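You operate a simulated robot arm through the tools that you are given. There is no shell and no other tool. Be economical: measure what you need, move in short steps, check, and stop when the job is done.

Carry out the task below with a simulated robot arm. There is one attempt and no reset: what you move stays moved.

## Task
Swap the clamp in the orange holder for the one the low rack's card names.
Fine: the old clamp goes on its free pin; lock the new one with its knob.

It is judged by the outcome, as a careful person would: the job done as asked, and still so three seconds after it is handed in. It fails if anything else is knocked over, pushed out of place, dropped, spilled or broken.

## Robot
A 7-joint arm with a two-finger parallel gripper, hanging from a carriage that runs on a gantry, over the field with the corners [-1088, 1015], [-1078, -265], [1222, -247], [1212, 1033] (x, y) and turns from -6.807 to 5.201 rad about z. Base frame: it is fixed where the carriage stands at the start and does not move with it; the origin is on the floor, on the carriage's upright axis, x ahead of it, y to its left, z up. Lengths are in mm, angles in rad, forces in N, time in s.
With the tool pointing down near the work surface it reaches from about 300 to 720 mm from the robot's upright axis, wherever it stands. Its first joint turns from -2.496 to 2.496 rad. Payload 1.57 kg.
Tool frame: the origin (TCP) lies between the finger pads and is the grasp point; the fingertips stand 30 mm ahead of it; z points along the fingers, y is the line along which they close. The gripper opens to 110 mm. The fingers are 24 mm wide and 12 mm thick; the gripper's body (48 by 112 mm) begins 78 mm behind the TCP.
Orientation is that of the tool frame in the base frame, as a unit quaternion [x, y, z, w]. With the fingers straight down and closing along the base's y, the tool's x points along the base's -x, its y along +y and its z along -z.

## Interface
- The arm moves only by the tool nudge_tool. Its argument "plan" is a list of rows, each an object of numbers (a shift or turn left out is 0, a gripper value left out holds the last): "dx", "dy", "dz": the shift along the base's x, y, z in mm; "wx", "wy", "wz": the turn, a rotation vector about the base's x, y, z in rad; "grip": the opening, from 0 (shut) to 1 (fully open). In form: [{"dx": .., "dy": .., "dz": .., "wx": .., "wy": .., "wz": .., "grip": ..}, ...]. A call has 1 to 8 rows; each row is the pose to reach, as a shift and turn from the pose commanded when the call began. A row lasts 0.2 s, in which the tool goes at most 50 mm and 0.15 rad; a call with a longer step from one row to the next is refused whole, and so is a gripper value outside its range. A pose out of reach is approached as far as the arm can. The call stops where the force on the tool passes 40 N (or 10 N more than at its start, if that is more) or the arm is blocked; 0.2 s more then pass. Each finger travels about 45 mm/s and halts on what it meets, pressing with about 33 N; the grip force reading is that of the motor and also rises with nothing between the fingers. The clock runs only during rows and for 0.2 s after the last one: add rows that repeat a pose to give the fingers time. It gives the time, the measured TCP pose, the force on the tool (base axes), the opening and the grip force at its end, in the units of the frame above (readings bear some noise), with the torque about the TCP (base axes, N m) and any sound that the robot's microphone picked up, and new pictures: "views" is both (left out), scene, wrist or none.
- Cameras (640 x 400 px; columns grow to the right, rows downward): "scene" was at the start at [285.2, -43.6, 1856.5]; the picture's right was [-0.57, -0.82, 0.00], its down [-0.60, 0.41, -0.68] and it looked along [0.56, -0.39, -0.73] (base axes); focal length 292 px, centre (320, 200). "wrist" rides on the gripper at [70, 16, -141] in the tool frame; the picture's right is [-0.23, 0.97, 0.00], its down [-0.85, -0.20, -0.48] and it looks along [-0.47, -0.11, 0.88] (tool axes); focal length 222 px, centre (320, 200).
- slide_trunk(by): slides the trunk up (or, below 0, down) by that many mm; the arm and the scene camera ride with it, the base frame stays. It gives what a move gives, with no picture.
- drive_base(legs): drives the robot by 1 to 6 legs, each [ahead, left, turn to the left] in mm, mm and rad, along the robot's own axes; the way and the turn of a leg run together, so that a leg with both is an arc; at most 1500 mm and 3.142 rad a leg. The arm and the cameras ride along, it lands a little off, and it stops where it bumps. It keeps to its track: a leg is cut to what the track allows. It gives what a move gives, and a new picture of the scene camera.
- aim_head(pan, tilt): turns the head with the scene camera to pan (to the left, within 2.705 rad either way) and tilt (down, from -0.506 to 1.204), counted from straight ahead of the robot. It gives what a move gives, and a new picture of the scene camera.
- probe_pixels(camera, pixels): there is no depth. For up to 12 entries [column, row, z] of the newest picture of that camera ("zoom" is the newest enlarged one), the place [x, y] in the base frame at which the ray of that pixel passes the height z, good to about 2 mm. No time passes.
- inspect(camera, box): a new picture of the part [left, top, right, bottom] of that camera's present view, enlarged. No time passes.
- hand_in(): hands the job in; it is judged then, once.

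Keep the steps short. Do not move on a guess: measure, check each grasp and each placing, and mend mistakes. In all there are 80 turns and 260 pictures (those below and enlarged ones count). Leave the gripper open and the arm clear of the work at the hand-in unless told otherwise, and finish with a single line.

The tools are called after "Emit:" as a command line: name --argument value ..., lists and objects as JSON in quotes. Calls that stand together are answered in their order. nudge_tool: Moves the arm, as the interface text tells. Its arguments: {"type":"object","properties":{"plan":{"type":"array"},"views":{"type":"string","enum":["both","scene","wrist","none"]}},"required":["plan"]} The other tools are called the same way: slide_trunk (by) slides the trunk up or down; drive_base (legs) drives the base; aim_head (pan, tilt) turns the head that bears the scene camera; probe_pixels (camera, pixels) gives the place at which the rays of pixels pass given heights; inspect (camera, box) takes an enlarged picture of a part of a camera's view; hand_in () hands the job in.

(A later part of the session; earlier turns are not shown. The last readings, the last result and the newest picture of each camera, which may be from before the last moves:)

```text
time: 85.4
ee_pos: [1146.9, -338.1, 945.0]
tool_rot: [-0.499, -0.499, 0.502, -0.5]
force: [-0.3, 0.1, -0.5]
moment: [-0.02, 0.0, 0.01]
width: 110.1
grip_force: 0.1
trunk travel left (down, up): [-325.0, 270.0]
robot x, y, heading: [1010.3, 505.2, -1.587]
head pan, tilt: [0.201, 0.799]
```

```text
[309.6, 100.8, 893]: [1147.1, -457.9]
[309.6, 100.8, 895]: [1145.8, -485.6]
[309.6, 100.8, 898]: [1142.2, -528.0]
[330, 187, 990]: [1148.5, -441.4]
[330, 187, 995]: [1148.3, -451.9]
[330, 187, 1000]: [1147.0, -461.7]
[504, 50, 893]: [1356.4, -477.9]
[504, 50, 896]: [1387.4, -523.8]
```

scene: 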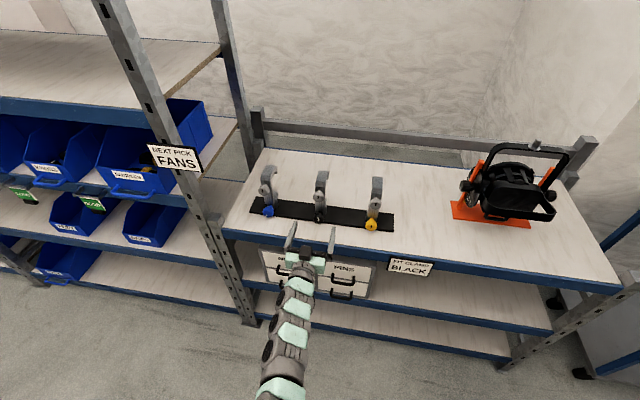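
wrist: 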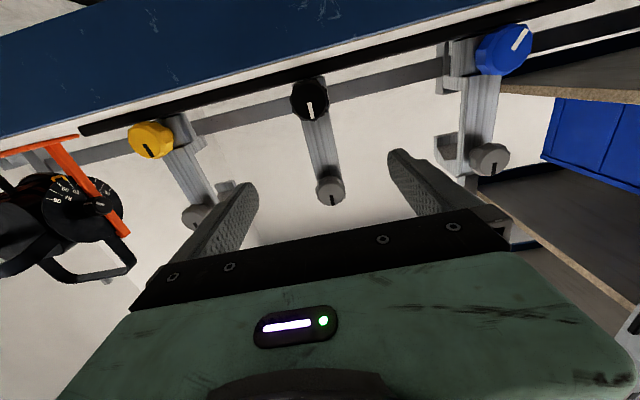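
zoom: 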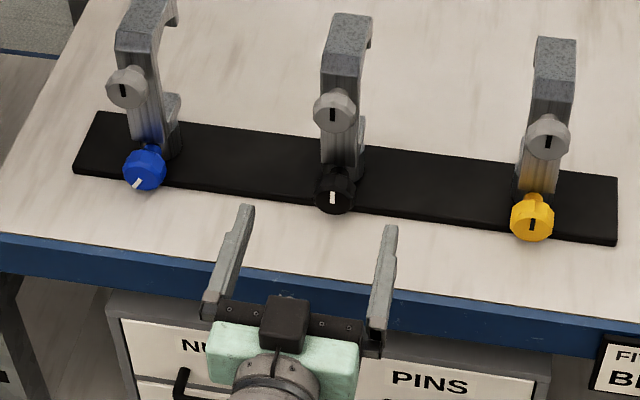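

Black post at x≈1148. Advance to y -468.5 straddling it at z 944.

Emit:
nudge_tool --plan '[{"dx": 1, "dy": -35}, {"dx": 1, "dy": -70}, {"dx": 1, "dy": -100}, {"dx": 1, "dy": -130.5}, {"dx": 1, "dy": -130.5}]' --views "both"

Emit:
inspect --camera "scene" --box '[260, 165, 380, 255]'

```text
time: 86.6
ee_pos: [1152.7, -434.9, 950.9]
tool_rot: [-0.499, -0.499, 0.502, -0.5]
force: [0.6, -0.1, -0.6]
moment: [-0.01, -0.01, 0.06]
width: 110.1
grip_force: 0.2
out of reach, approached as far as the arm can: row 3, 4, 5
trunk travel left (down, up): [-325.0, 270.0]
robot x, y, heading: [1014.2, 504.0, -1.595]
head pan, tilt: [0.201, 0.799]
```

scene: 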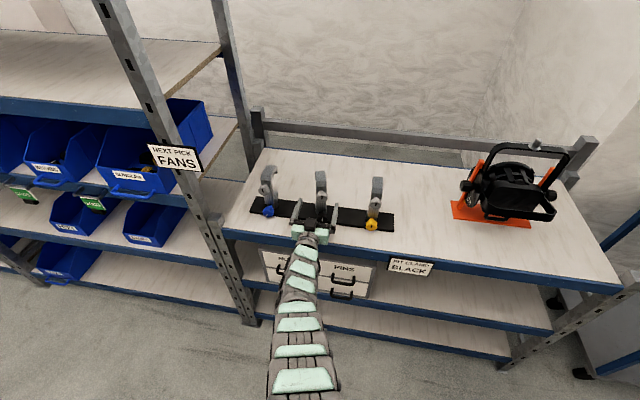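
wrist: 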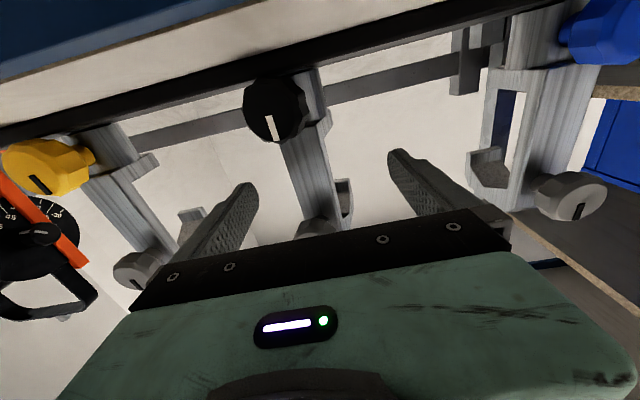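

```text
4.44 times, centred on (320, 210) of scene
```

zoom: 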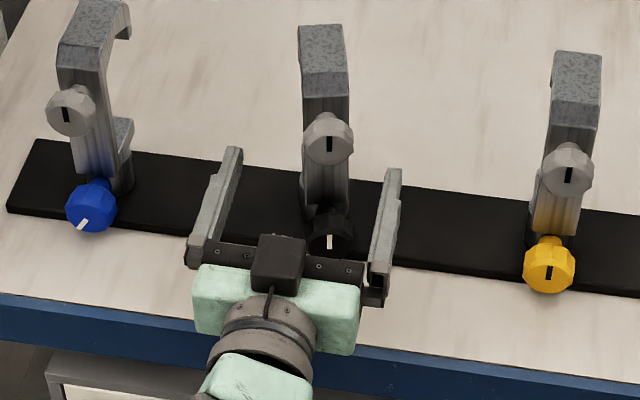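

The carriage is too far back for that. I'll retract the tool, drive the base forward by 90, then approach with the arm.

Emit:
nudge_tool --plan '[{"dy": 35, "dx": -2, "dz": -2}, {"dy": 70, "dx": -4, "dz": -5}, {"dy": 97, "dx": -5, "dz": -6}, {"dy": 97, "dx": -5, "dz": -6}]' --views "none"

Emit:
drive_base --legs '[[85, 0, 0]]'

```text
time: 87.6
ee_pos: [1152.7, -338.8, 943.3]
tool_rot: [-0.499, -0.499, 0.501, -0.501]
force: [0.9, 0.4, 0.0]
moment: [-0.01, 0.0, -0.06]
width: 109.8
grip_force: 0.1
trunk travel left (down, up): [-325.0, 270.0]
robot x, y, heading: [1016.2, 504.3, -1.586]
head pan, tilt: [0.201, 0.799]
```

```text
time: 88.7
ee_pos: [1148.4, -425.9, 942.7]
tool_rot: [-0.498, -0.5, 0.501, -0.5]
force: [-0.1, 0.2, -0.8]
moment: [0.02, -0.01, 0.0]
width: 110.1
grip_force: 0.0
trunk travel left (down, up): [-325.0, 270.0]
robot x, y, heading: [1014.1, 414.7, -1.583]
head pan, tilt: [0.201, 0.799]
```

scene: 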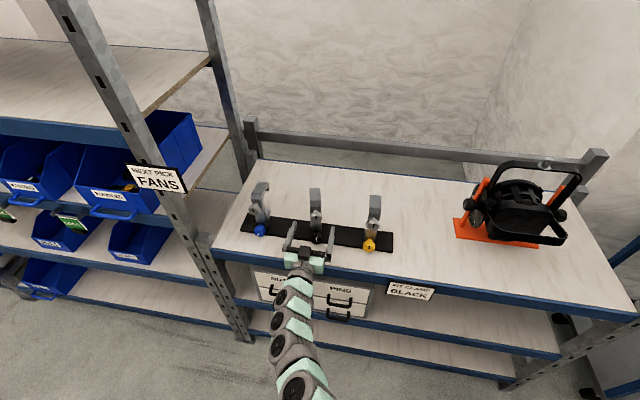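

Now at (1148,-426). Advance 42.5 mm in -y with the arm.

Emit:
nudge_tool --plan '[{"dy": -15, "dz": 1.5}, {"dy": -30, "dz": 1.5}, {"dy": -42.5, "dz": 1.5}, {"dy": -42.5, "dz": 1.5}]' --views "wrist"

Emit:
inspect --camera "scene" --box '[250, 175, 370, 265]'

```text
time: 89.7
ee_pos: [1150.2, -466.8, 944.4]
tool_rot: [-0.5, -0.499, 0.502, -0.5]
force: [-0.4, -1.0, -0.1]
moment: [-0.01, 0.0, 0.01]
width: 109.9
grip_force: 0.0
trunk travel left (down, up): [-325.0, 270.0]
robot x, y, heading: [1012.9, 419.0, -1.588]
head pan, tilt: [0.201, 0.799]
```

wrist: 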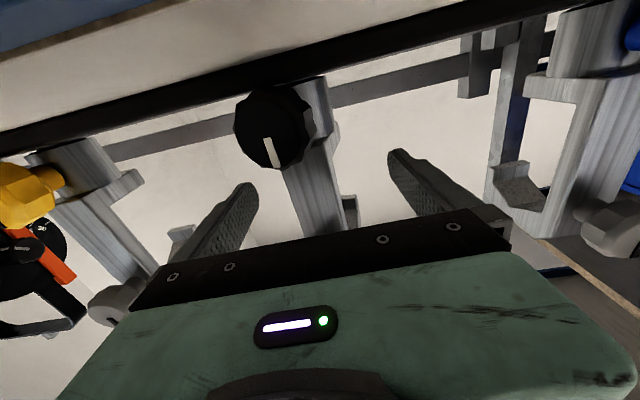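

```text
4.44 times, centred on (310, 220) of scene
```

zoom: 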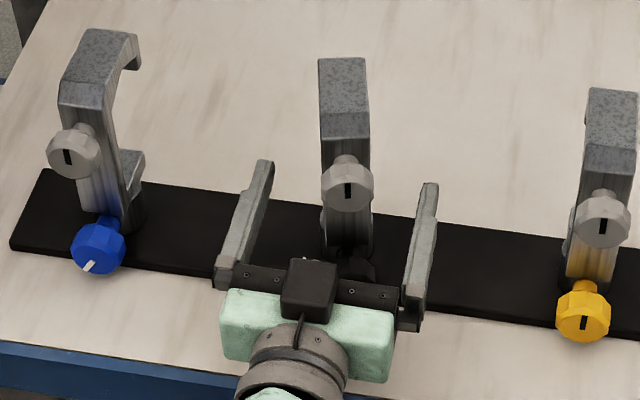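

The black clamp looks yawed ~10° (its knob is left of where blue's was). I'll zoom to measure the post edges before closing.

Emit:
inspect --camera "wrist" --box '[220, 70, 420, 240]'

Emit:
inspect --camera "scene" --box '[290, 180, 350, 250]'

```text
2.35 times, centred on (320, 155) of wrist
```

zoom: 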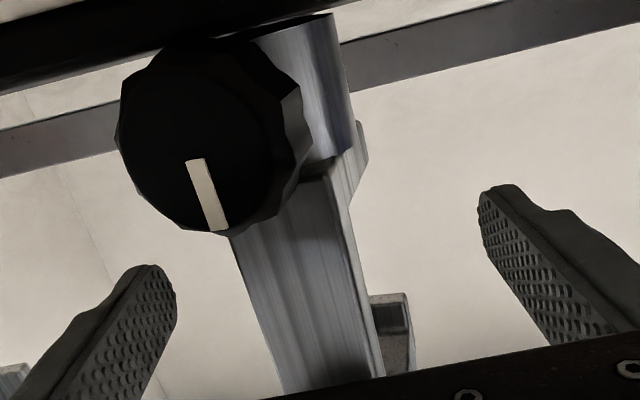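

```text
5.71 times, centred on (320, 215) of scene
```

zoom: 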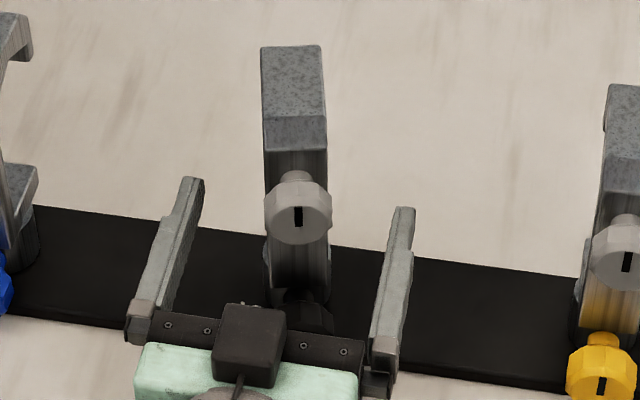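

The clamp is yawed ~0.17 rad (front toward -x) and centred between the fingers. I'll match the tool yaw, then close gently.

Emit:
nudge_tool --plan '[{"wz": 0.09, "dx": -1.5, "dy": -1}, {"wz": 0.17, "dx": -3, "dy": -1.5}, {"wz": 0.17, "dx": -3, "dy": -1.5}]' --views "wrist"

Emit:
inspect --camera "wrist" --box '[220, 70, 420, 240]'

Emit:
inspect --camera "scene" --box '[290, 180, 350, 250]'

```text
time: 90.5
ee_pos: [1146.3, -469.2, 944.3]
tool_rot: [0.454, 0.54, -0.458, 0.541]
force: [-1.5, -0.9, 0.0]
moment: [-0.01, 0.04, -0.04]
width: 110.3
grip_force: 0.0
trunk travel left (down, up): [-325.0, 270.0]
robot x, y, heading: [1011.0, 416.7, -1.585]
head pan, tilt: [0.201, 0.799]
```

wrist: 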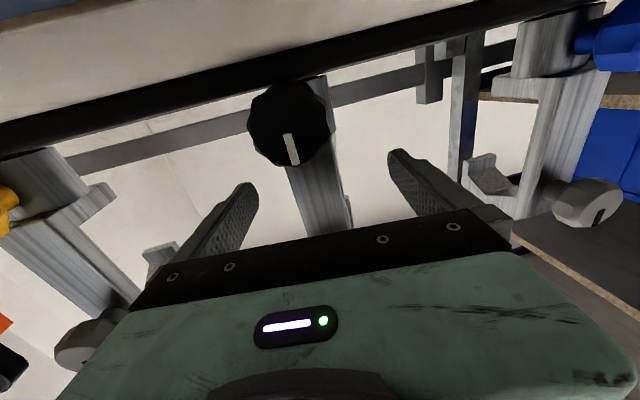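

```text
2.35 times, centred on (320, 155) of wrist
```

zoom: 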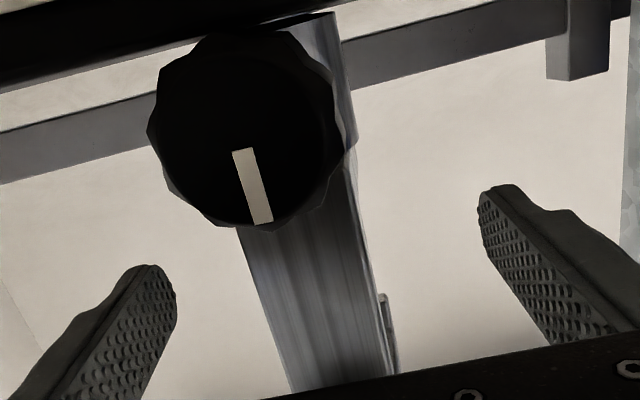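

```text
5.71 times, centred on (320, 215) of scene
```

zoom: 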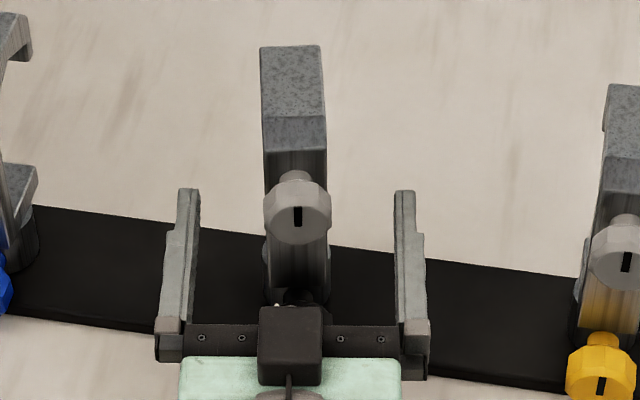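

Nearly aligned. Add 0.04 rad, then close.

Emit:
nudge_tool --plan '[{"wz": 0.04}, {"wz": 0.04, "grip": 0.5}, {"wz": 0.04, "grip": 0.4}, {"wz": 0.04, "grip": 0.3}, {"wz": 0.04, "grip": 0.15}, {"wz": 0.04, "grip": 0.0}, {"wz": 0.04, "grip": 0.0}, {"wz": 0.04, "grip": 0.0}]' --views "wrist"

Emit:
inspect --camera "scene" --box '[290, 180, 350, 250]'

```text
time: 92.3
ee_pos: [1144.9, -469.8, 944.5]
tool_rot: [0.444, 0.549, -0.447, 0.549]
force: [-0.8, -0.6, 0.2]
moment: [-0.03, 0.05, -0.03]
width: 33.7
grip_force: 33.5
trunk travel left (down, up): [-325.0, 270.0]
robot x, y, heading: [1012.0, 417.0, -1.59]
head pan, tilt: [0.201, 0.799]
```

wrist: 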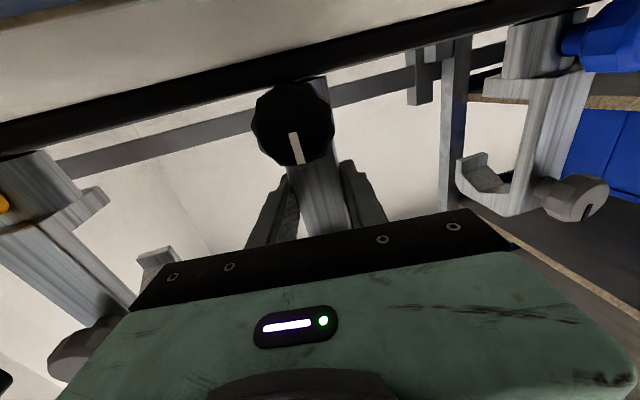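

```text
5.71 times, centred on (320, 215) of scene
```

zoom: 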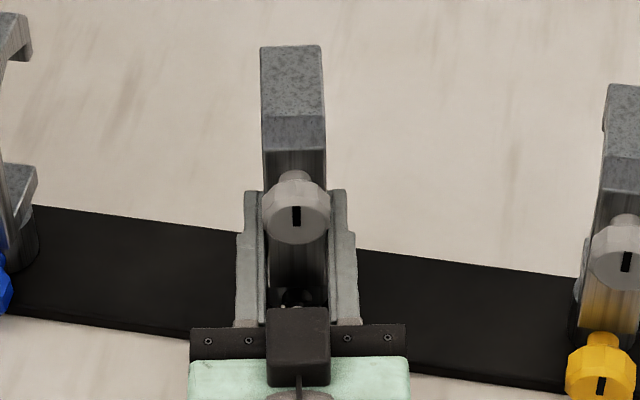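

Clean grip (33.7 mm, negligible forces). Test-lift a few mm and read the force to learn whether it's locked on its pin.

Emit:
nudge_tool --plan '[{"dz": 1.5}, {"dz": 3}, {"dz": 4}]' --views "none"

```text
time: 93.1
ee_pos: [1145.6, -468.3, 948.1]
tool_rot: [0.444, 0.549, -0.447, 0.55]
force: [-0.4, 0.0, -1.9]
moment: [0.01, 0.03, -0.02]
width: 33.9
grip_force: 32.2
trunk travel left (down, up): [-325.0, 270.0]
robot x, y, heading: [1012.5, 418.2, -1.588]
head pan, tilt: [0.201, 0.799]
```

It's free on its pin (2 N weight). Lift it clear, then raise the trunk fully.

Emit:
nudge_tool --plan '[{"dz": 10}, {"dz": 25}, {"dz": 45}, {"dz": 65}, {"dz": 90}, {"dz": 98}]' --views "none"

Emit:
slide_trunk --by 270

Emit:
nudge_tool --plan '[{"wz": -0.1}, {"wz": -0.207}, {"wz": -0.207}]' --views "both"

```text
time: 94.5
ee_pos: [1145.4, -469.4, 1030.9]
tool_rot: [0.445, 0.548, -0.448, 0.549]
force: [-0.9, -0.2, -1.8]
moment: [0.01, 0.01, -0.02]
width: 33.8
grip_force: 32.9
out of reach, approached as far as the arm can: row 5, 6
trunk travel left (down, up): [-325.0, 270.0]
robot x, y, heading: [1010.3, 422.0, -1.586]
head pan, tilt: [0.201, 0.799]
```

```text
time: 97.3
ee_pos: [1146.0, -467.5, 1301.0]
tool_rot: [0.444, 0.549, -0.446, 0.549]
force: [0.2, 0.4, -2.5]
moment: [0.04, -0.01, 0.01]
width: 33.5
grip_force: 33.1
trunk travel left (down, up): [-595.0, 0.0]
robot x, y, heading: [1011.6, 422.8, -1.589]
head pan, tilt: [0.201, 0.799]
```

```text
time: 98.1
ee_pos: [1145.7, -469.2, 1302.1]
tool_rot: [-0.499, -0.499, 0.502, -0.5]
force: [-0.3, 0.5, -2.8]
moment: [0.03, -0.02, 0.01]
width: 33.5
grip_force: 32.6
trunk travel left (down, up): [-595.0, 0.0]
robot x, y, heading: [1013.1, 412.7, -1.586]
head pan, tilt: [0.201, 0.799]
```

scene: 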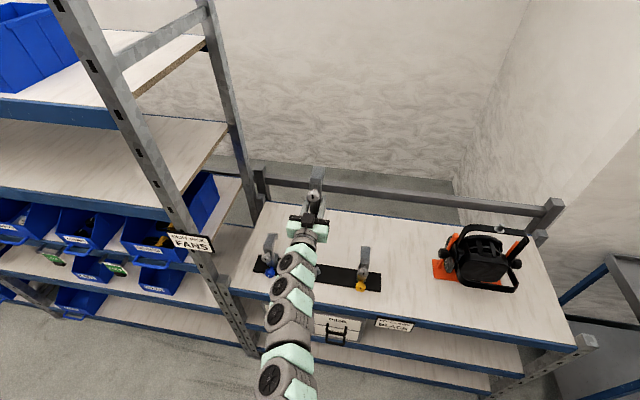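
wrist: 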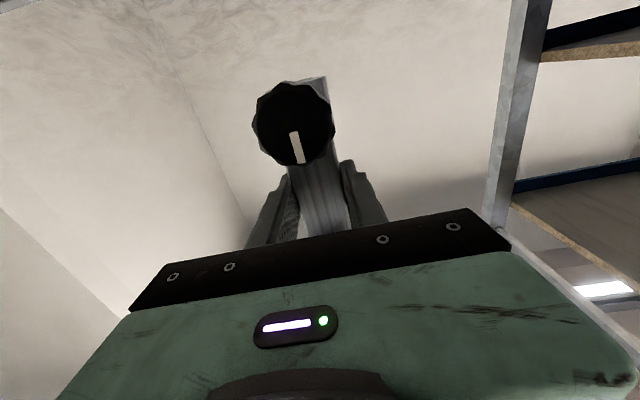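

The black clamp sits in the grip just as the blue did (knob at (294,124)). Drive right 450 mm and forward 30 mm; the remaining offset goes with the arm.

Emit:
drive_base --legs '[[0, -450, 0], [30, 0, 0]]'

Emit:
aim_head --pan -0.35 --tilt 0.8

```text
time: 101.2
ee_pos: [695.1, -489.9, 1301.8]
tool_rot: [-0.498, -0.5, 0.502, -0.501]
force: [-0.7, -0.2, -1.5]
moment: [0.07, -0.02, 0.02]
width: 33.8
grip_force: 32.8
trunk travel left (down, up): [-595.0, 0.0]
robot x, y, heading: [560.7, 395.9, -1.588]
head pan, tilt: [0.201, 0.799]
```

scene: 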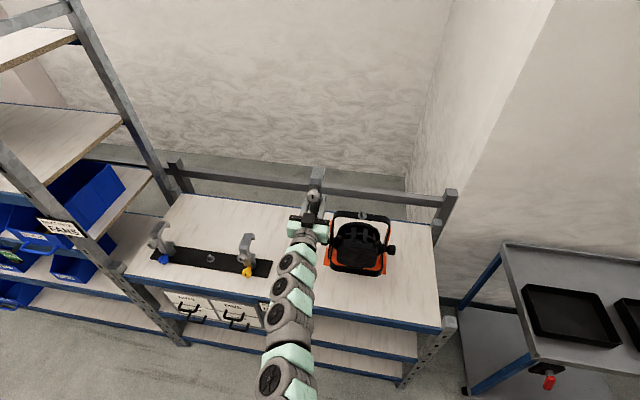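

```text
time: 102.2
ee_pos: [697.1, -490.3, 1301.4]
tool_rot: [-0.499, -0.499, 0.502, -0.5]
force: [-0.1, -0.6, -2.2]
moment: [0.05, -0.01, 0.01]
width: 33.9
grip_force: 33.0
trunk travel left (down, up): [-595.0, 0.0]
robot x, y, heading: [563.3, 394.9, -1.588]
head pan, tilt: [-0.351, 0.799]
```

scene: 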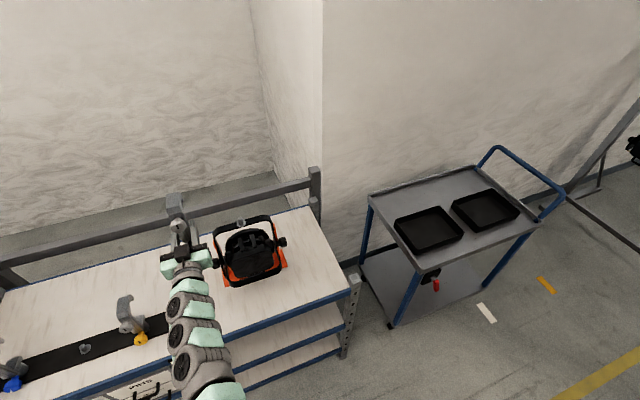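

The yoke pin is visible near (240,222). Enlarging to verify its position.

Emit:
inspect --camera "scene" --box '[210, 200, 274, 240]'

```text
10.00 times, centred on (242, 220) of scene
```

zoom: 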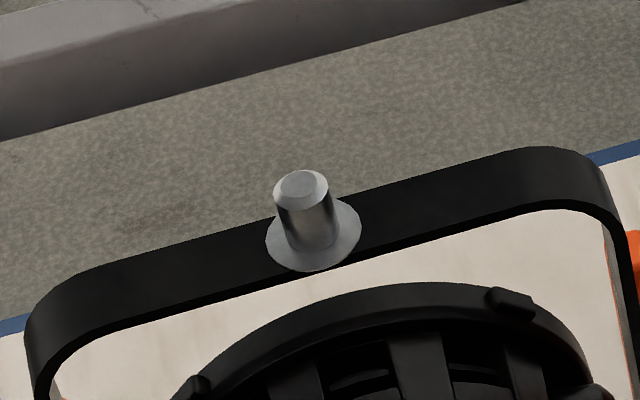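

Emit:
probe_pixels --camera "scene" --pixels '[[240.1, 218.2, 1188], [240.1, 218.2, 1192], [240.1, 218.2, 1196], [241.3, 223.5, 1161], [241.3, 223.5, 1165], [241.3, 223.5, 1169]]'

```text
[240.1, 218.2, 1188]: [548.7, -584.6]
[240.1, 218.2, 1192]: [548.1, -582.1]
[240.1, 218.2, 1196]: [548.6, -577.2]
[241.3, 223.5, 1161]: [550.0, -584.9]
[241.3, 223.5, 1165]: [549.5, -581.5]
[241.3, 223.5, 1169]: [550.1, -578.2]
```

The pin is unchanged at (549.3,-581.5). Move the clamp above it: dx -147.5, dy -72, staying at z ≈ 1302.

Emit:
nudge_tool --plan '[{"dx": -40}, {"dx": -80}, {"dx": -120}, {"dx": -147, "dy": -12}, {"dx": -147, "dy": -40}, {"dx": -147, "dy": -72}, {"dx": -147, "dy": -72}]' --views "none"

Emit:
aim_head --pan 0 --tilt 0.8

Emit:
inspect --camera "scene" --box '[280, 120, 380, 240]'

```text
time: 103.8
ee_pos: [548.8, -565.6, 1301.2]
tool_rot: [-0.499, -0.499, 0.502, -0.5]
force: [0.2, 0.0, -1.5]
moment: [0.02, 0.01, 0.0]
width: 33.6
grip_force: 33.7
trunk travel left (down, up): [-595.0, 0.0]
robot x, y, heading: [564.9, 398.3, -1.592]
head pan, tilt: [-0.351, 0.799]
```

```text
time: 104.6
ee_pos: [549.4, -565.3, 1301.8]
tool_rot: [-0.499, -0.5, 0.501, -0.5]
force: [-1.0, -0.1, -2.0]
moment: [-0.01, -0.01, 0.0]
width: 33.7
grip_force: 33.0
trunk travel left (down, up): [-595.0, 0.0]
robot x, y, heading: [560.5, 397.2, -1.591]
head pan, tilt: [0.0, 0.799]
```

scene: 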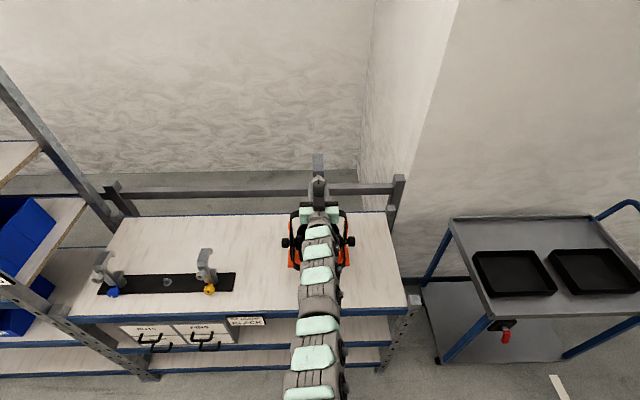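

```text
3.33 times, centred on (330, 180) of scene
```

zoom: 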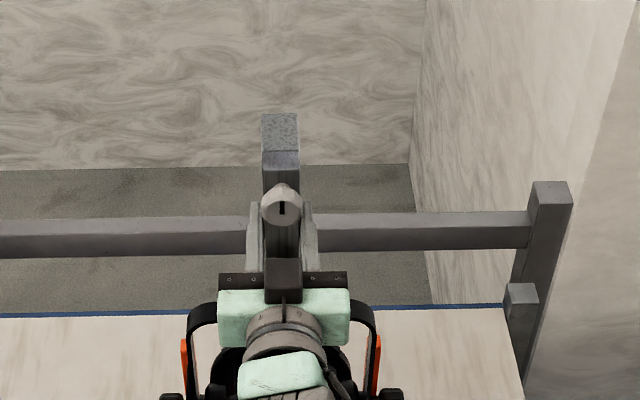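

Trim dy +2.5, lower to z ≈ 1268 (just above the pin top), and look with the wrist camera.

Emit:
nudge_tool --plan '[{"dy": 2.5}, {"dy": 2.5, "dz": -10}, {"dy": 2.5, "dz": -20}, {"dy": 2.5, "dz": -28}, {"dy": 2.5, "dz": -33}]' --views "wrist"

Emit:
inspect --camera "wrist" --box '[220, 0, 380, 140]'

```text
time: 105.8
ee_pos: [547.6, -560.9, 1269.0]
tool_rot: [-0.498, -0.499, 0.501, -0.501]
force: [0.2, 0.0, -2.2]
moment: [0.04, -0.03, -0.03]
width: 33.6
grip_force: 32.7
trunk travel left (down, up): [-595.0, 0.0]
robot x, y, heading: [560.6, 397.3, -1.586]
head pan, tilt: [0.0, 0.799]
```

wrist: 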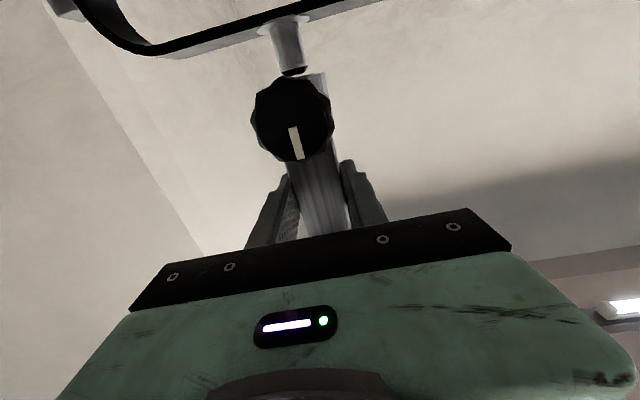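

```text
2.86 times, centred on (300, 70) of wrist
```

zoom: 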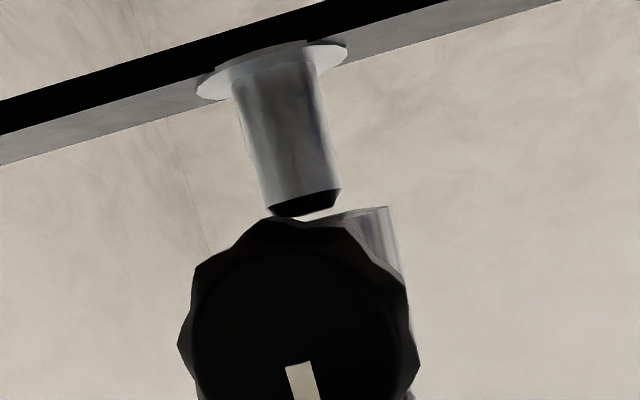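

The pin appears ~2 mm toward +x of the socket. Trim dx +2, dy -1.5 and lower gently.

Emit:
nudge_tool --plan '[{"dx": 2, "dy": -1.5}, {"dx": 2, "dy": -1.5, "dz": -3}, {"dx": 2, "dy": -1.5, "dz": -6}, {"dx": 2, "dy": -1.5, "dz": -9}, {"dx": 2, "dy": -1.5, "dz": -12}]' --views "wrist"

Emit:
inspect --camera "wrist" --box '[220, 0, 380, 140]'

```text
time: 107.0
ee_pos: [549.3, -561.2, 1256.1]
tool_rot: [-0.499, -0.5, 0.501, -0.5]
force: [-0.3, -0.4, -2.7]
moment: [0.02, -0.02, 0.01]
width: 33.6
grip_force: 32.7
trunk travel left (down, up): [-595.0, 0.0]
robot x, y, heading: [564.3, 394.3, -1.589]
head pan, tilt: [0.0, 0.799]
```

wrist: 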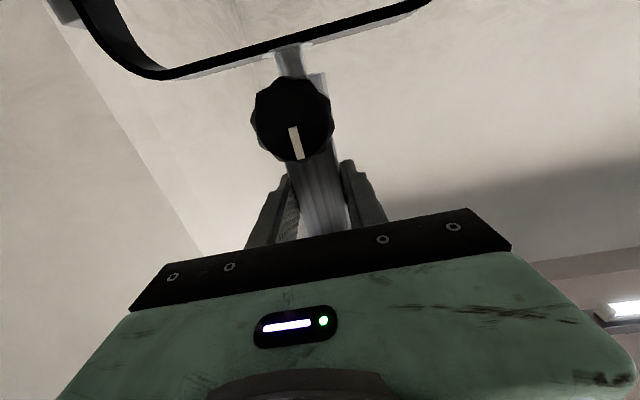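

```text
2.86 times, centred on (300, 70) of wrist
```

zoom: 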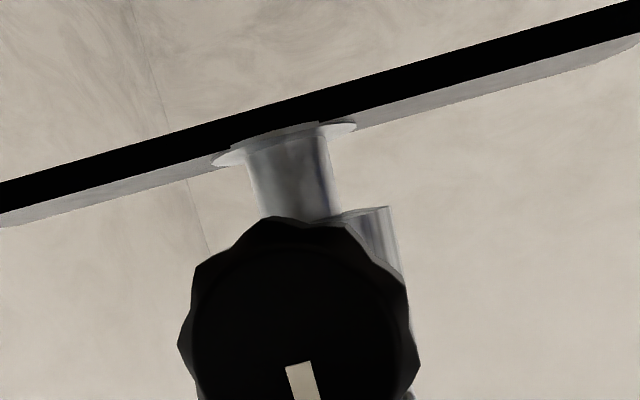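

The pin has entered the socket with no force. Continue down to the seat (~1237).

Emit:
nudge_tool --plan '[{"dz": -4}, {"dz": -8}, {"dz": -12}, {"dz": -15}, {"dz": -17.5}, {"dz": -19.5}]' --views "wrist"

```text
time: 108.4
ee_pos: [549.7, -561.6, 1240.8]
tool_rot: [-0.497, -0.497, 0.504, -0.502]
force: [0.6, 17.1, 20.3]
moment: [0.24, -0.12, 0.0]
width: 33.8
grip_force: 33.4
trunk travel left (down, up): [-595.0, 0.0]
robot x, y, heading: [563.5, 396.1, -1.588]
head pan, tilt: [0.0, 0.799]
```

wrist: 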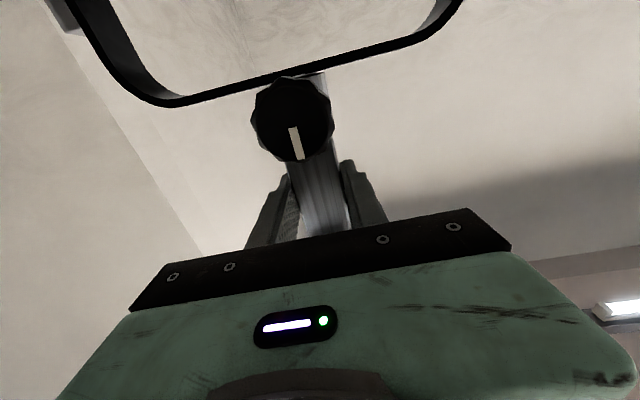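

Contact 4 mm high with +17 N in y; that's probably slight binding. Ease up, shift +y 2.5, and lower again.

Emit:
nudge_tool --plan '[{"dz": 5, "dy": 1}, {"dz": 5, "dy": 2.5}, {"dz": 3, "dy": 2.5}, {"dz": 1.5, "dy": 2.5}, {"dz": 0, "dy": 2.5}, {"dz": 0, "dy": 2.5}]' --views "none"

Emit:
inspect --camera "wrist" --box '[220, 0, 380, 140]'

Emit:
inspect --camera "scene" --box '[270, 130, 370, 260]'

```text
time: 109.8
ee_pos: [549.5, -560.9, 1241.0]
tool_rot: [-0.498, -0.498, 0.503, -0.501]
force: [-1.4, 9.4, 23.2]
moment: [-0.19, 0.04, -0.04]
width: 33.6
grip_force: 33.2
trunk travel left (down, up): [-595.0, 0.0]
robot x, y, heading: [561.6, 398.6, -1.595]
head pan, tilt: [0.0, 0.799]
```

```text
2.86 times, centred on (300, 70) of wrist
```

zoom: 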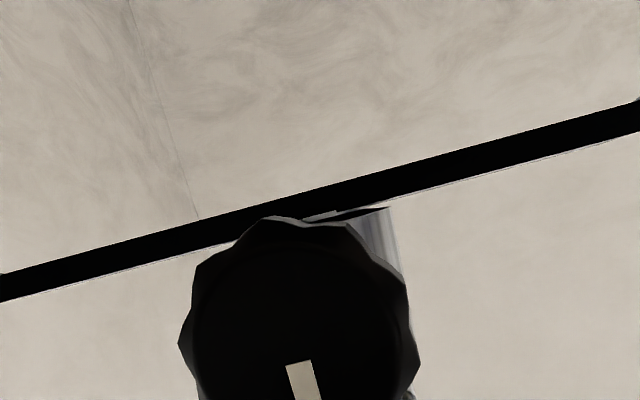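

```text
3.08 times, centred on (320, 195) of scene
```

zoom: 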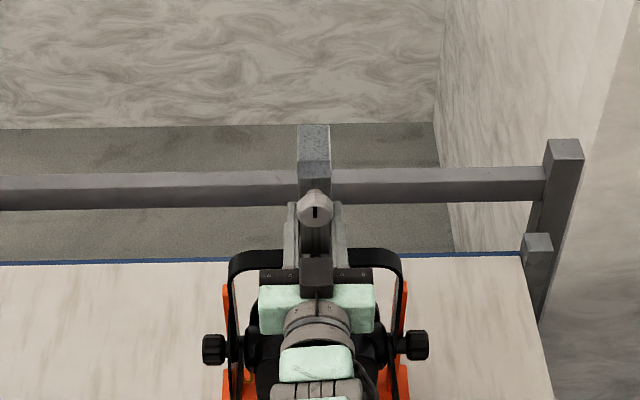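

The socket rests against the flange. The knob mark shows the clamp slid ~4 mm in the grip during transport, so this is the seat. Relax the push, then release slowly.

Emit:
nudge_tool --plan '[{"dz": 3, "dy": 1}, {"dz": 3.5, "dy": 1}, {"dz": 3.5, "dy": 1}]' --views "none"

Emit:
nudge_tool --plan '[{"grip": 0.33}, {"grip": 0.36}, {"grip": 0.42}, {"grip": 0.6}, {"grip": 0.8}, {"grip": 1.0}, {"grip": 1.0}, {"grip": 1.0}]' --views "wrist"

Emit:
inspect --camera "wrist" --box '[220, 0, 380, 140]'

Emit:
inspect --camera "scene" --box '[270, 130, 370, 260]'

```text
time: 110.6
ee_pos: [550.3, -559.4, 1240.2]
tool_rot: [-0.499, -0.5, 0.502, -0.5]
force: [-0.8, -13.2, -0.9]
moment: [-0.93, 0.07, 0.03]
width: 33.8
grip_force: 33.1
trunk travel left (down, up): [-595.0, 0.0]
robot x, y, heading: [565.3, 394.9, -1.59]
head pan, tilt: [0.0, 0.799]
```

```text
time: 112.4
ee_pos: [550.3, -558.8, 1242.5]
tool_rot: [-0.498, -0.499, 0.502, -0.5]
force: [0.7, 0.5, 0.2]
moment: [0.0, 0.01, -0.01]
width: 110.2
grip_force: 0.1
trunk travel left (down, up): [-595.0, 0.0]
robot x, y, heading: [560.6, 393.6, -1.592]
head pan, tilt: [0.0, 0.799]
```

wrist: 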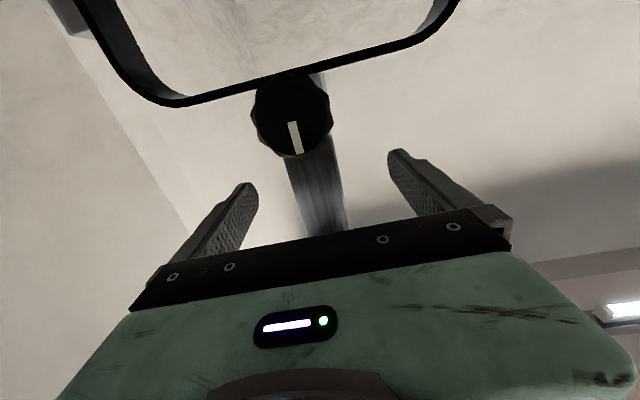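

```text
2.86 times, centred on (300, 70) of wrist
```

zoom: 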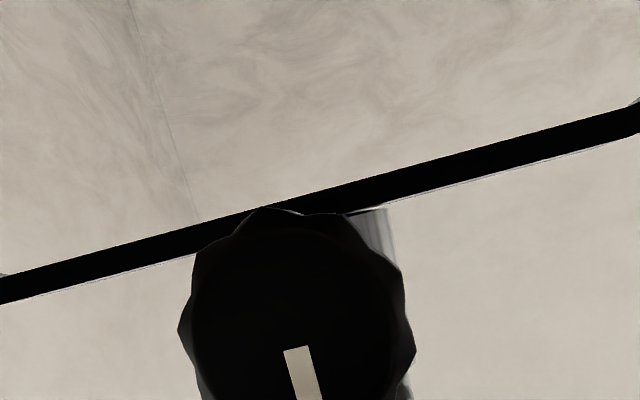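

```text
3.08 times, centred on (320, 195) of scene
```

zoom: 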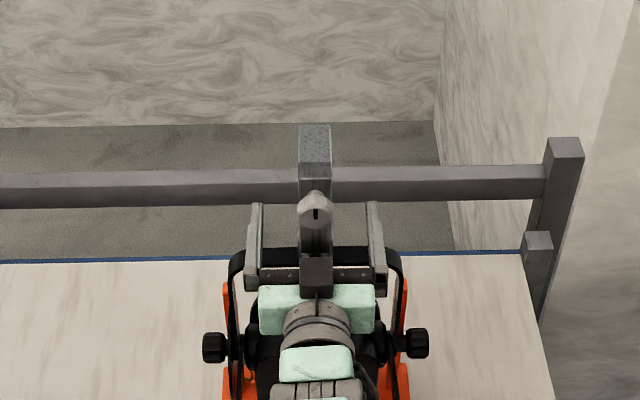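

Seated and upright. Now to its knob: back off 105 mm, drop to z 1187, and advance to y -523 with fingers open.

Emit:
nudge_tool --plan '[{"dy": 40}, {"dy": 75}, {"dy": 105}, {"dy": 105, "dz": -30}, {"dy": 105, "dz": -55}, {"dy": 70, "dz": -55}, {"dy": 36, "dz": -55}, {"dy": 36, "dz": -55}]' --views "wrist"

Emit:
inspect --camera "wrist" --box '[220, 80, 440, 260]'

```text
time: 114.2
ee_pos: [551.9, -522.7, 1184.5]
tool_rot: [-0.5, -0.5, 0.501, -0.5]
force: [-0.7, -0.8, 0.4]
moment: [0.03, 0.04, 0.0]
width: 109.7
grip_force: 0.1
trunk travel left (down, up): [-595.0, 0.0]
robot x, y, heading: [560.9, 396.3, -1.592]
head pan, tilt: [0.0, 0.799]
```

wrist: 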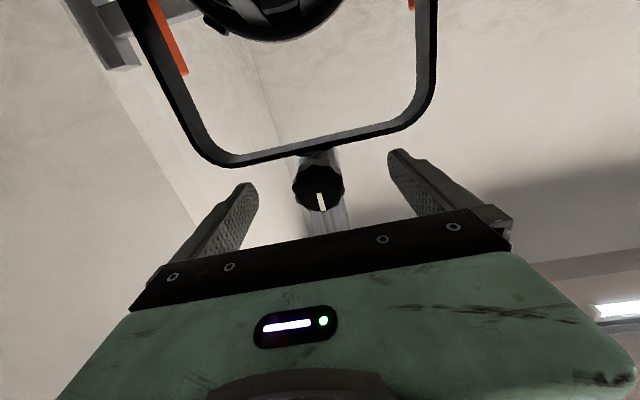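

```text
2.22 times, centred on (330, 170) of wrist
```

zoom: 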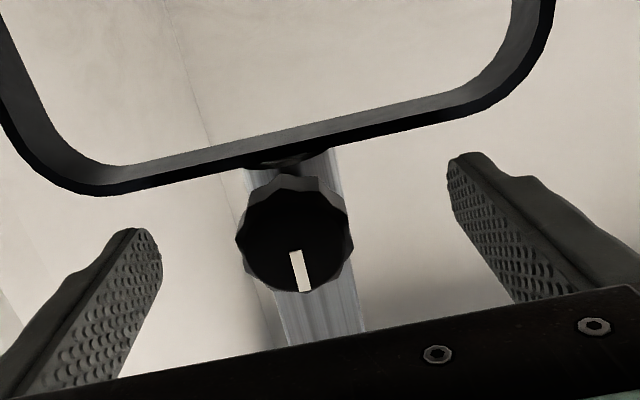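

This matches the earlier blue-knob picture. Trim dx -1, dz +2 and close on the knob.

Emit:
nudge_tool --plan '[{"dx": -1, "dz": 2}, {"dx": -1, "dz": 2, "grip": 0.5}, {"dx": -1, "dz": 2, "grip": 0.4}, {"dx": -1, "dz": 2, "grip": 0.3}, {"dx": -1, "dz": 2, "grip": 0.1}, {"dx": -1, "dz": 2, "grip": 0.1}, {"dx": -1, "dz": 2, "grip": 0.1}]' --views "none"

Emit:
nudge_tool --plan '[{"wy": -0.14}, {"wy": -0.28}, {"wy": -0.42}, {"wy": -0.56}]' --views "wrist"

```text
time: 115.8
ee_pos: [550.8, -521.8, 1185.6]
tool_rot: [-0.499, -0.5, 0.501, -0.5]
force: [-0.8, 0.9, 0.2]
moment: [-0.02, 0.0, -0.04]
width: 37.2
grip_force: 26.2
trunk travel left (down, up): [-595.0, 0.0]
robot x, y, heading: [566.7, 396.7, -1.59]
head pan, tilt: [0.0, 0.799]
```

```text
time: 116.8
ee_pos: [549.5, -522.7, 1187.8]
tool_rot: [0.619, 0.341, -0.344, 0.619]
force: [-1.6, 0.4, -0.2]
moment: [-0.01, 0.03, -0.08]
width: 36.7
grip_force: 32.5
trunk travel left (down, up): [-595.0, 0.0]
robot x, y, heading: [562.5, 397.5, -1.584]
head pan, tilt: [0.0, 0.799]
```

wrist: 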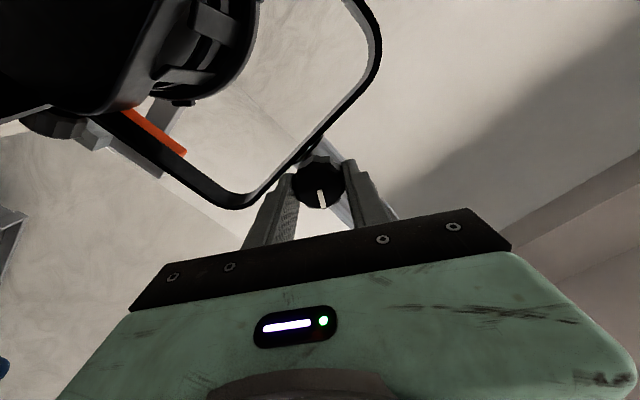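

The knob turns clockwise with the gripper, at low torque. Continue clockwise, watching torque.

Emit:
nudge_tool --plan '[{"wy": -0.14}, {"wy": -0.28}, {"wy": -0.42}, {"wy": -0.56}, {"wy": -0.7}, {"wy": -0.84}, {"wy": -0.98}]' --views "both"

Emit:
inspect --camera "scene" --box '[270, 130, 370, 260]'

```text
time: 118.4
ee_pos: [547.1, -522.7, 1190.0]
tool_rot: [0.706, 0.009, -0.013, 0.708]
force: [-4.7, 0.8, -0.9]
moment: [0.02, 0.04, -0.3]
width: 36.7
grip_force: 33.3
trunk travel left (down, up): [-595.0, 0.0]
robot x, y, heading: [563.9, 394.9, -1.588]
head pan, tilt: [0.0, 0.799]
```

scene: 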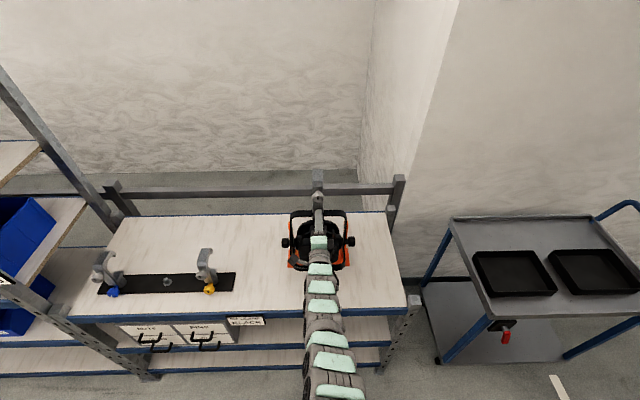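
wrist: 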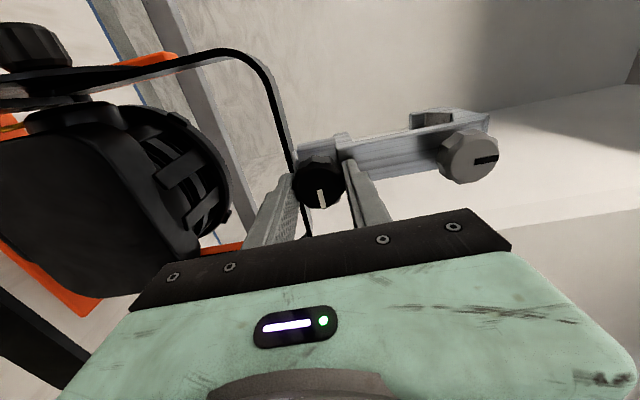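

```text
3.08 times, centred on (320, 195) of scene
```

zoom: 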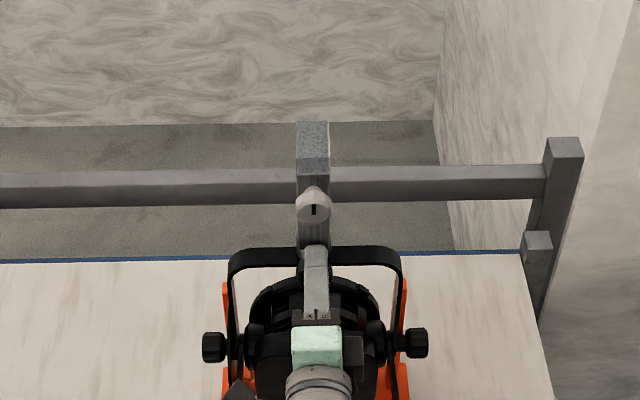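

1.54 rad clockwise so far, torque still small. Continue, with smaller steps.

Emit:
nudge_tool --plan '[{"wy": -0.12}, {"wy": -0.24}, {"wy": -0.36}, {"wy": -0.48}, {"wy": -0.6}]' --views "wrist"

Emit:
inspect --camera "scene" --box '[270, 130, 370, 260]'

```text
time: 119.6
ee_pos: [549.0, -522.2, 1187.4]
tool_rot: [0.679, -0.2, 0.197, 0.678]
force: [-4.4, 0.0, -2.7]
moment: [0.19, 0.06, -0.19]
width: 37.0
grip_force: 33.0
trunk travel left (down, up): [-595.0, 0.0]
robot x, y, heading: [563.5, 393.6, -1.586]
head pan, tilt: [0.0, 0.799]
```

wrist: 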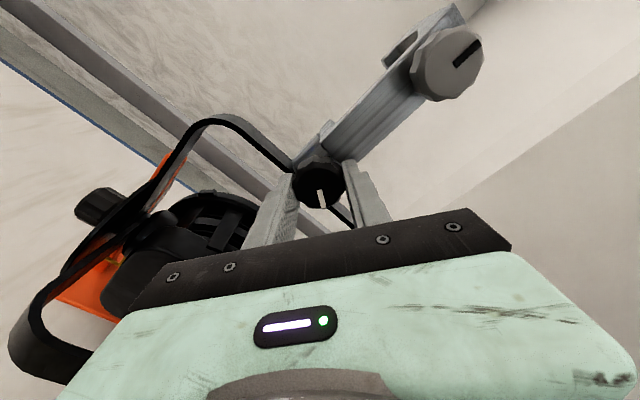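

```text
3.08 times, centred on (320, 195) of scene
```

zoom: 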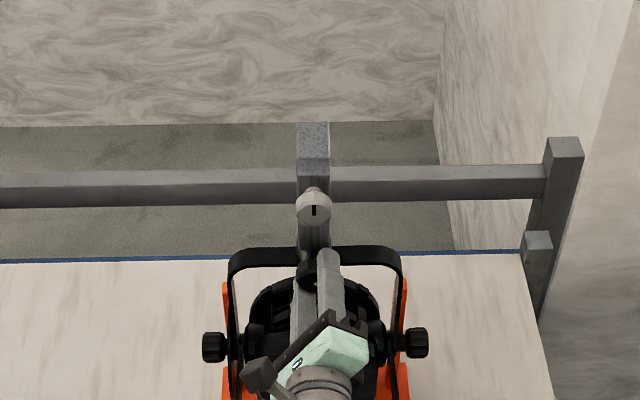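

2.14 rad; the clamp stays upright and torque is still low. Continue ~0.55 rad further.

Emit:
nudge_tool --plan '[{"wy": -0.11}, {"wy": -0.22}, {"wy": -0.33}, {"wy": -0.44}, {"wy": -0.55}]' --views "wrist"

Emit:
inspect --camera "scene" --box '[270, 130, 370, 260]'

```text
time: 120.8
ee_pos: [548.8, -522.5, 1187.5]
tool_rot: [0.6, -0.377, 0.374, 0.599]
force: [-1.8, 1.5, -2.2]
moment: [0.1, 0.02, -0.13]
width: 36.9
grip_force: 33.1
trunk travel left (down, up): [-595.0, 0.0]
robot x, y, heading: [563.5, 402.6, -1.592]
head pan, tilt: [0.0, 0.799]
```

wrist: 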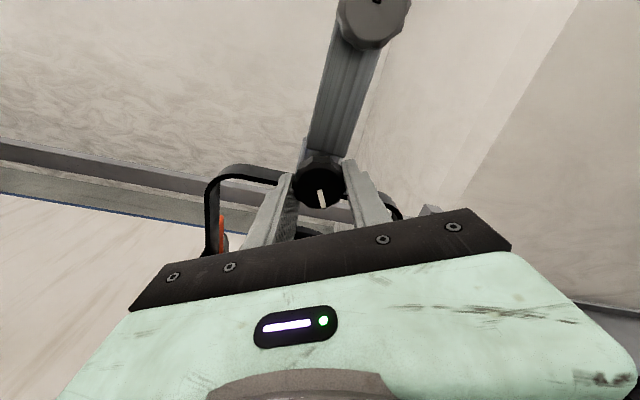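

```text
3.08 times, centred on (320, 195) of scene
5 turns are left
```

zoom: 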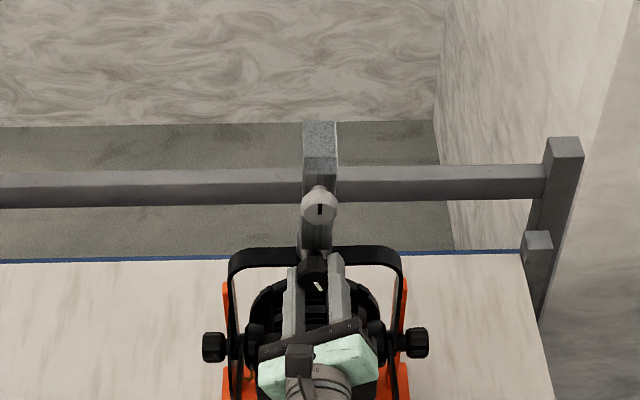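

The clamp now leans slightly with the knob, suggesting the knob has tightened. A further small turn to feel the torque.

Emit:
nudge_tool --plan '[{"wy": -0.08}, {"wy": -0.14}, {"wy": -0.14}]' --views "wrist"

Emit:
inspect --camera "scene" --box '[270, 130, 370, 260]'

Emit:
nudge_tool --plan '[{"wy": 0.1, "grip": 0.36}, {"wy": 0.1, "grip": 0.4}, {"wy": 0.1, "grip": 0.55}, {"wy": 0.1, "grip": 0.8}, {"wy": 0.1, "grip": 1.0}, {"wy": 0.1, "grip": 1.0}, {"wy": 0.1, "grip": 1.0}]' --views "wrist"

Emit:
inspect --camera "scene" --box '[270, 130, 370, 260]'

```text
time: 121.6
ee_pos: [549.5, -522.1, 1188.0]
tool_rot: [0.572, -0.417, 0.415, 0.571]
force: [-1.7, -0.6, -2.9]
moment: [0.07, 0.03, -0.12]
width: 36.7
grip_force: 32.9
trunk travel left (down, up): [-595.0, 0.0]
robot x, y, heading: [563.6, 395.8, -1.591]
head pan, tilt: [0.0, 0.799]
```

wrist: 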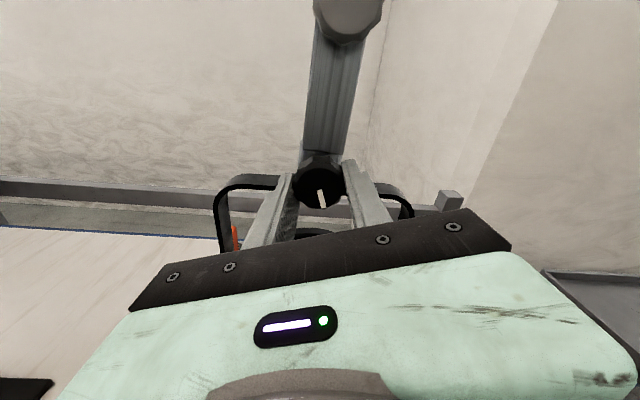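

```text
3.08 times, centred on (320, 195) of scene
```

zoom: 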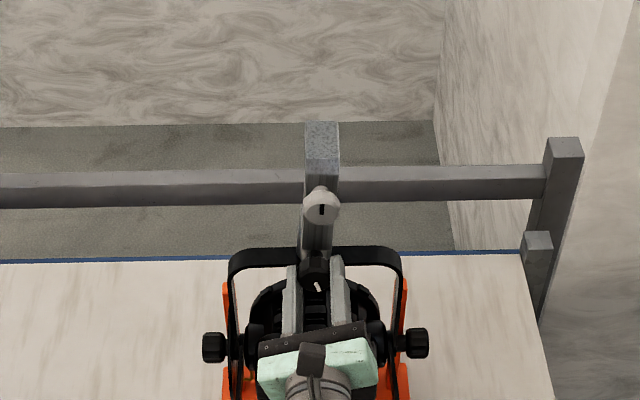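

```text
time: 123.2
ee_pos: [549.0, -522.7, 1187.3]
tool_rot: [0.593, -0.388, 0.385, 0.592]
force: [0.5, -0.2, -0.1]
moment: [0.01, 0.0, 0.0]
width: 110.1
grip_force: 0.1
trunk travel left (down, up): [-595.0, 0.0]
robot x, y, heading: [566.6, 398.5, -1.589]
head pan, tilt: [0.0, 0.799]
```

wrist: 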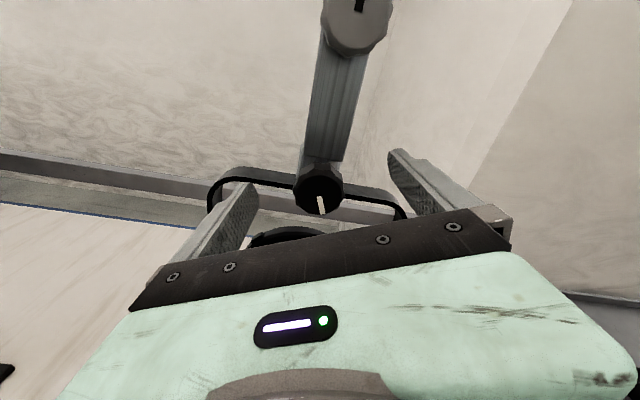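

```text
3.08 times, centred on (320, 195) of scene
4 turns are left
```

zoom: 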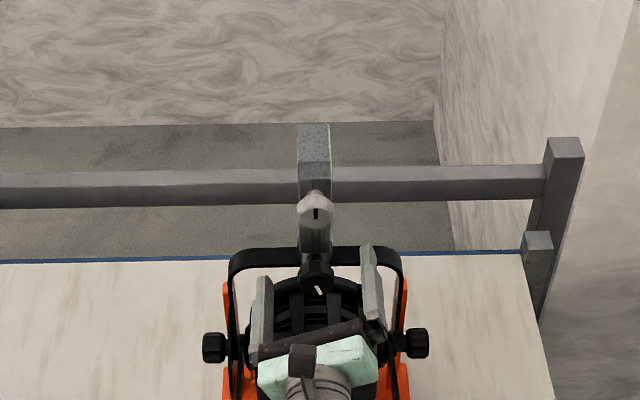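

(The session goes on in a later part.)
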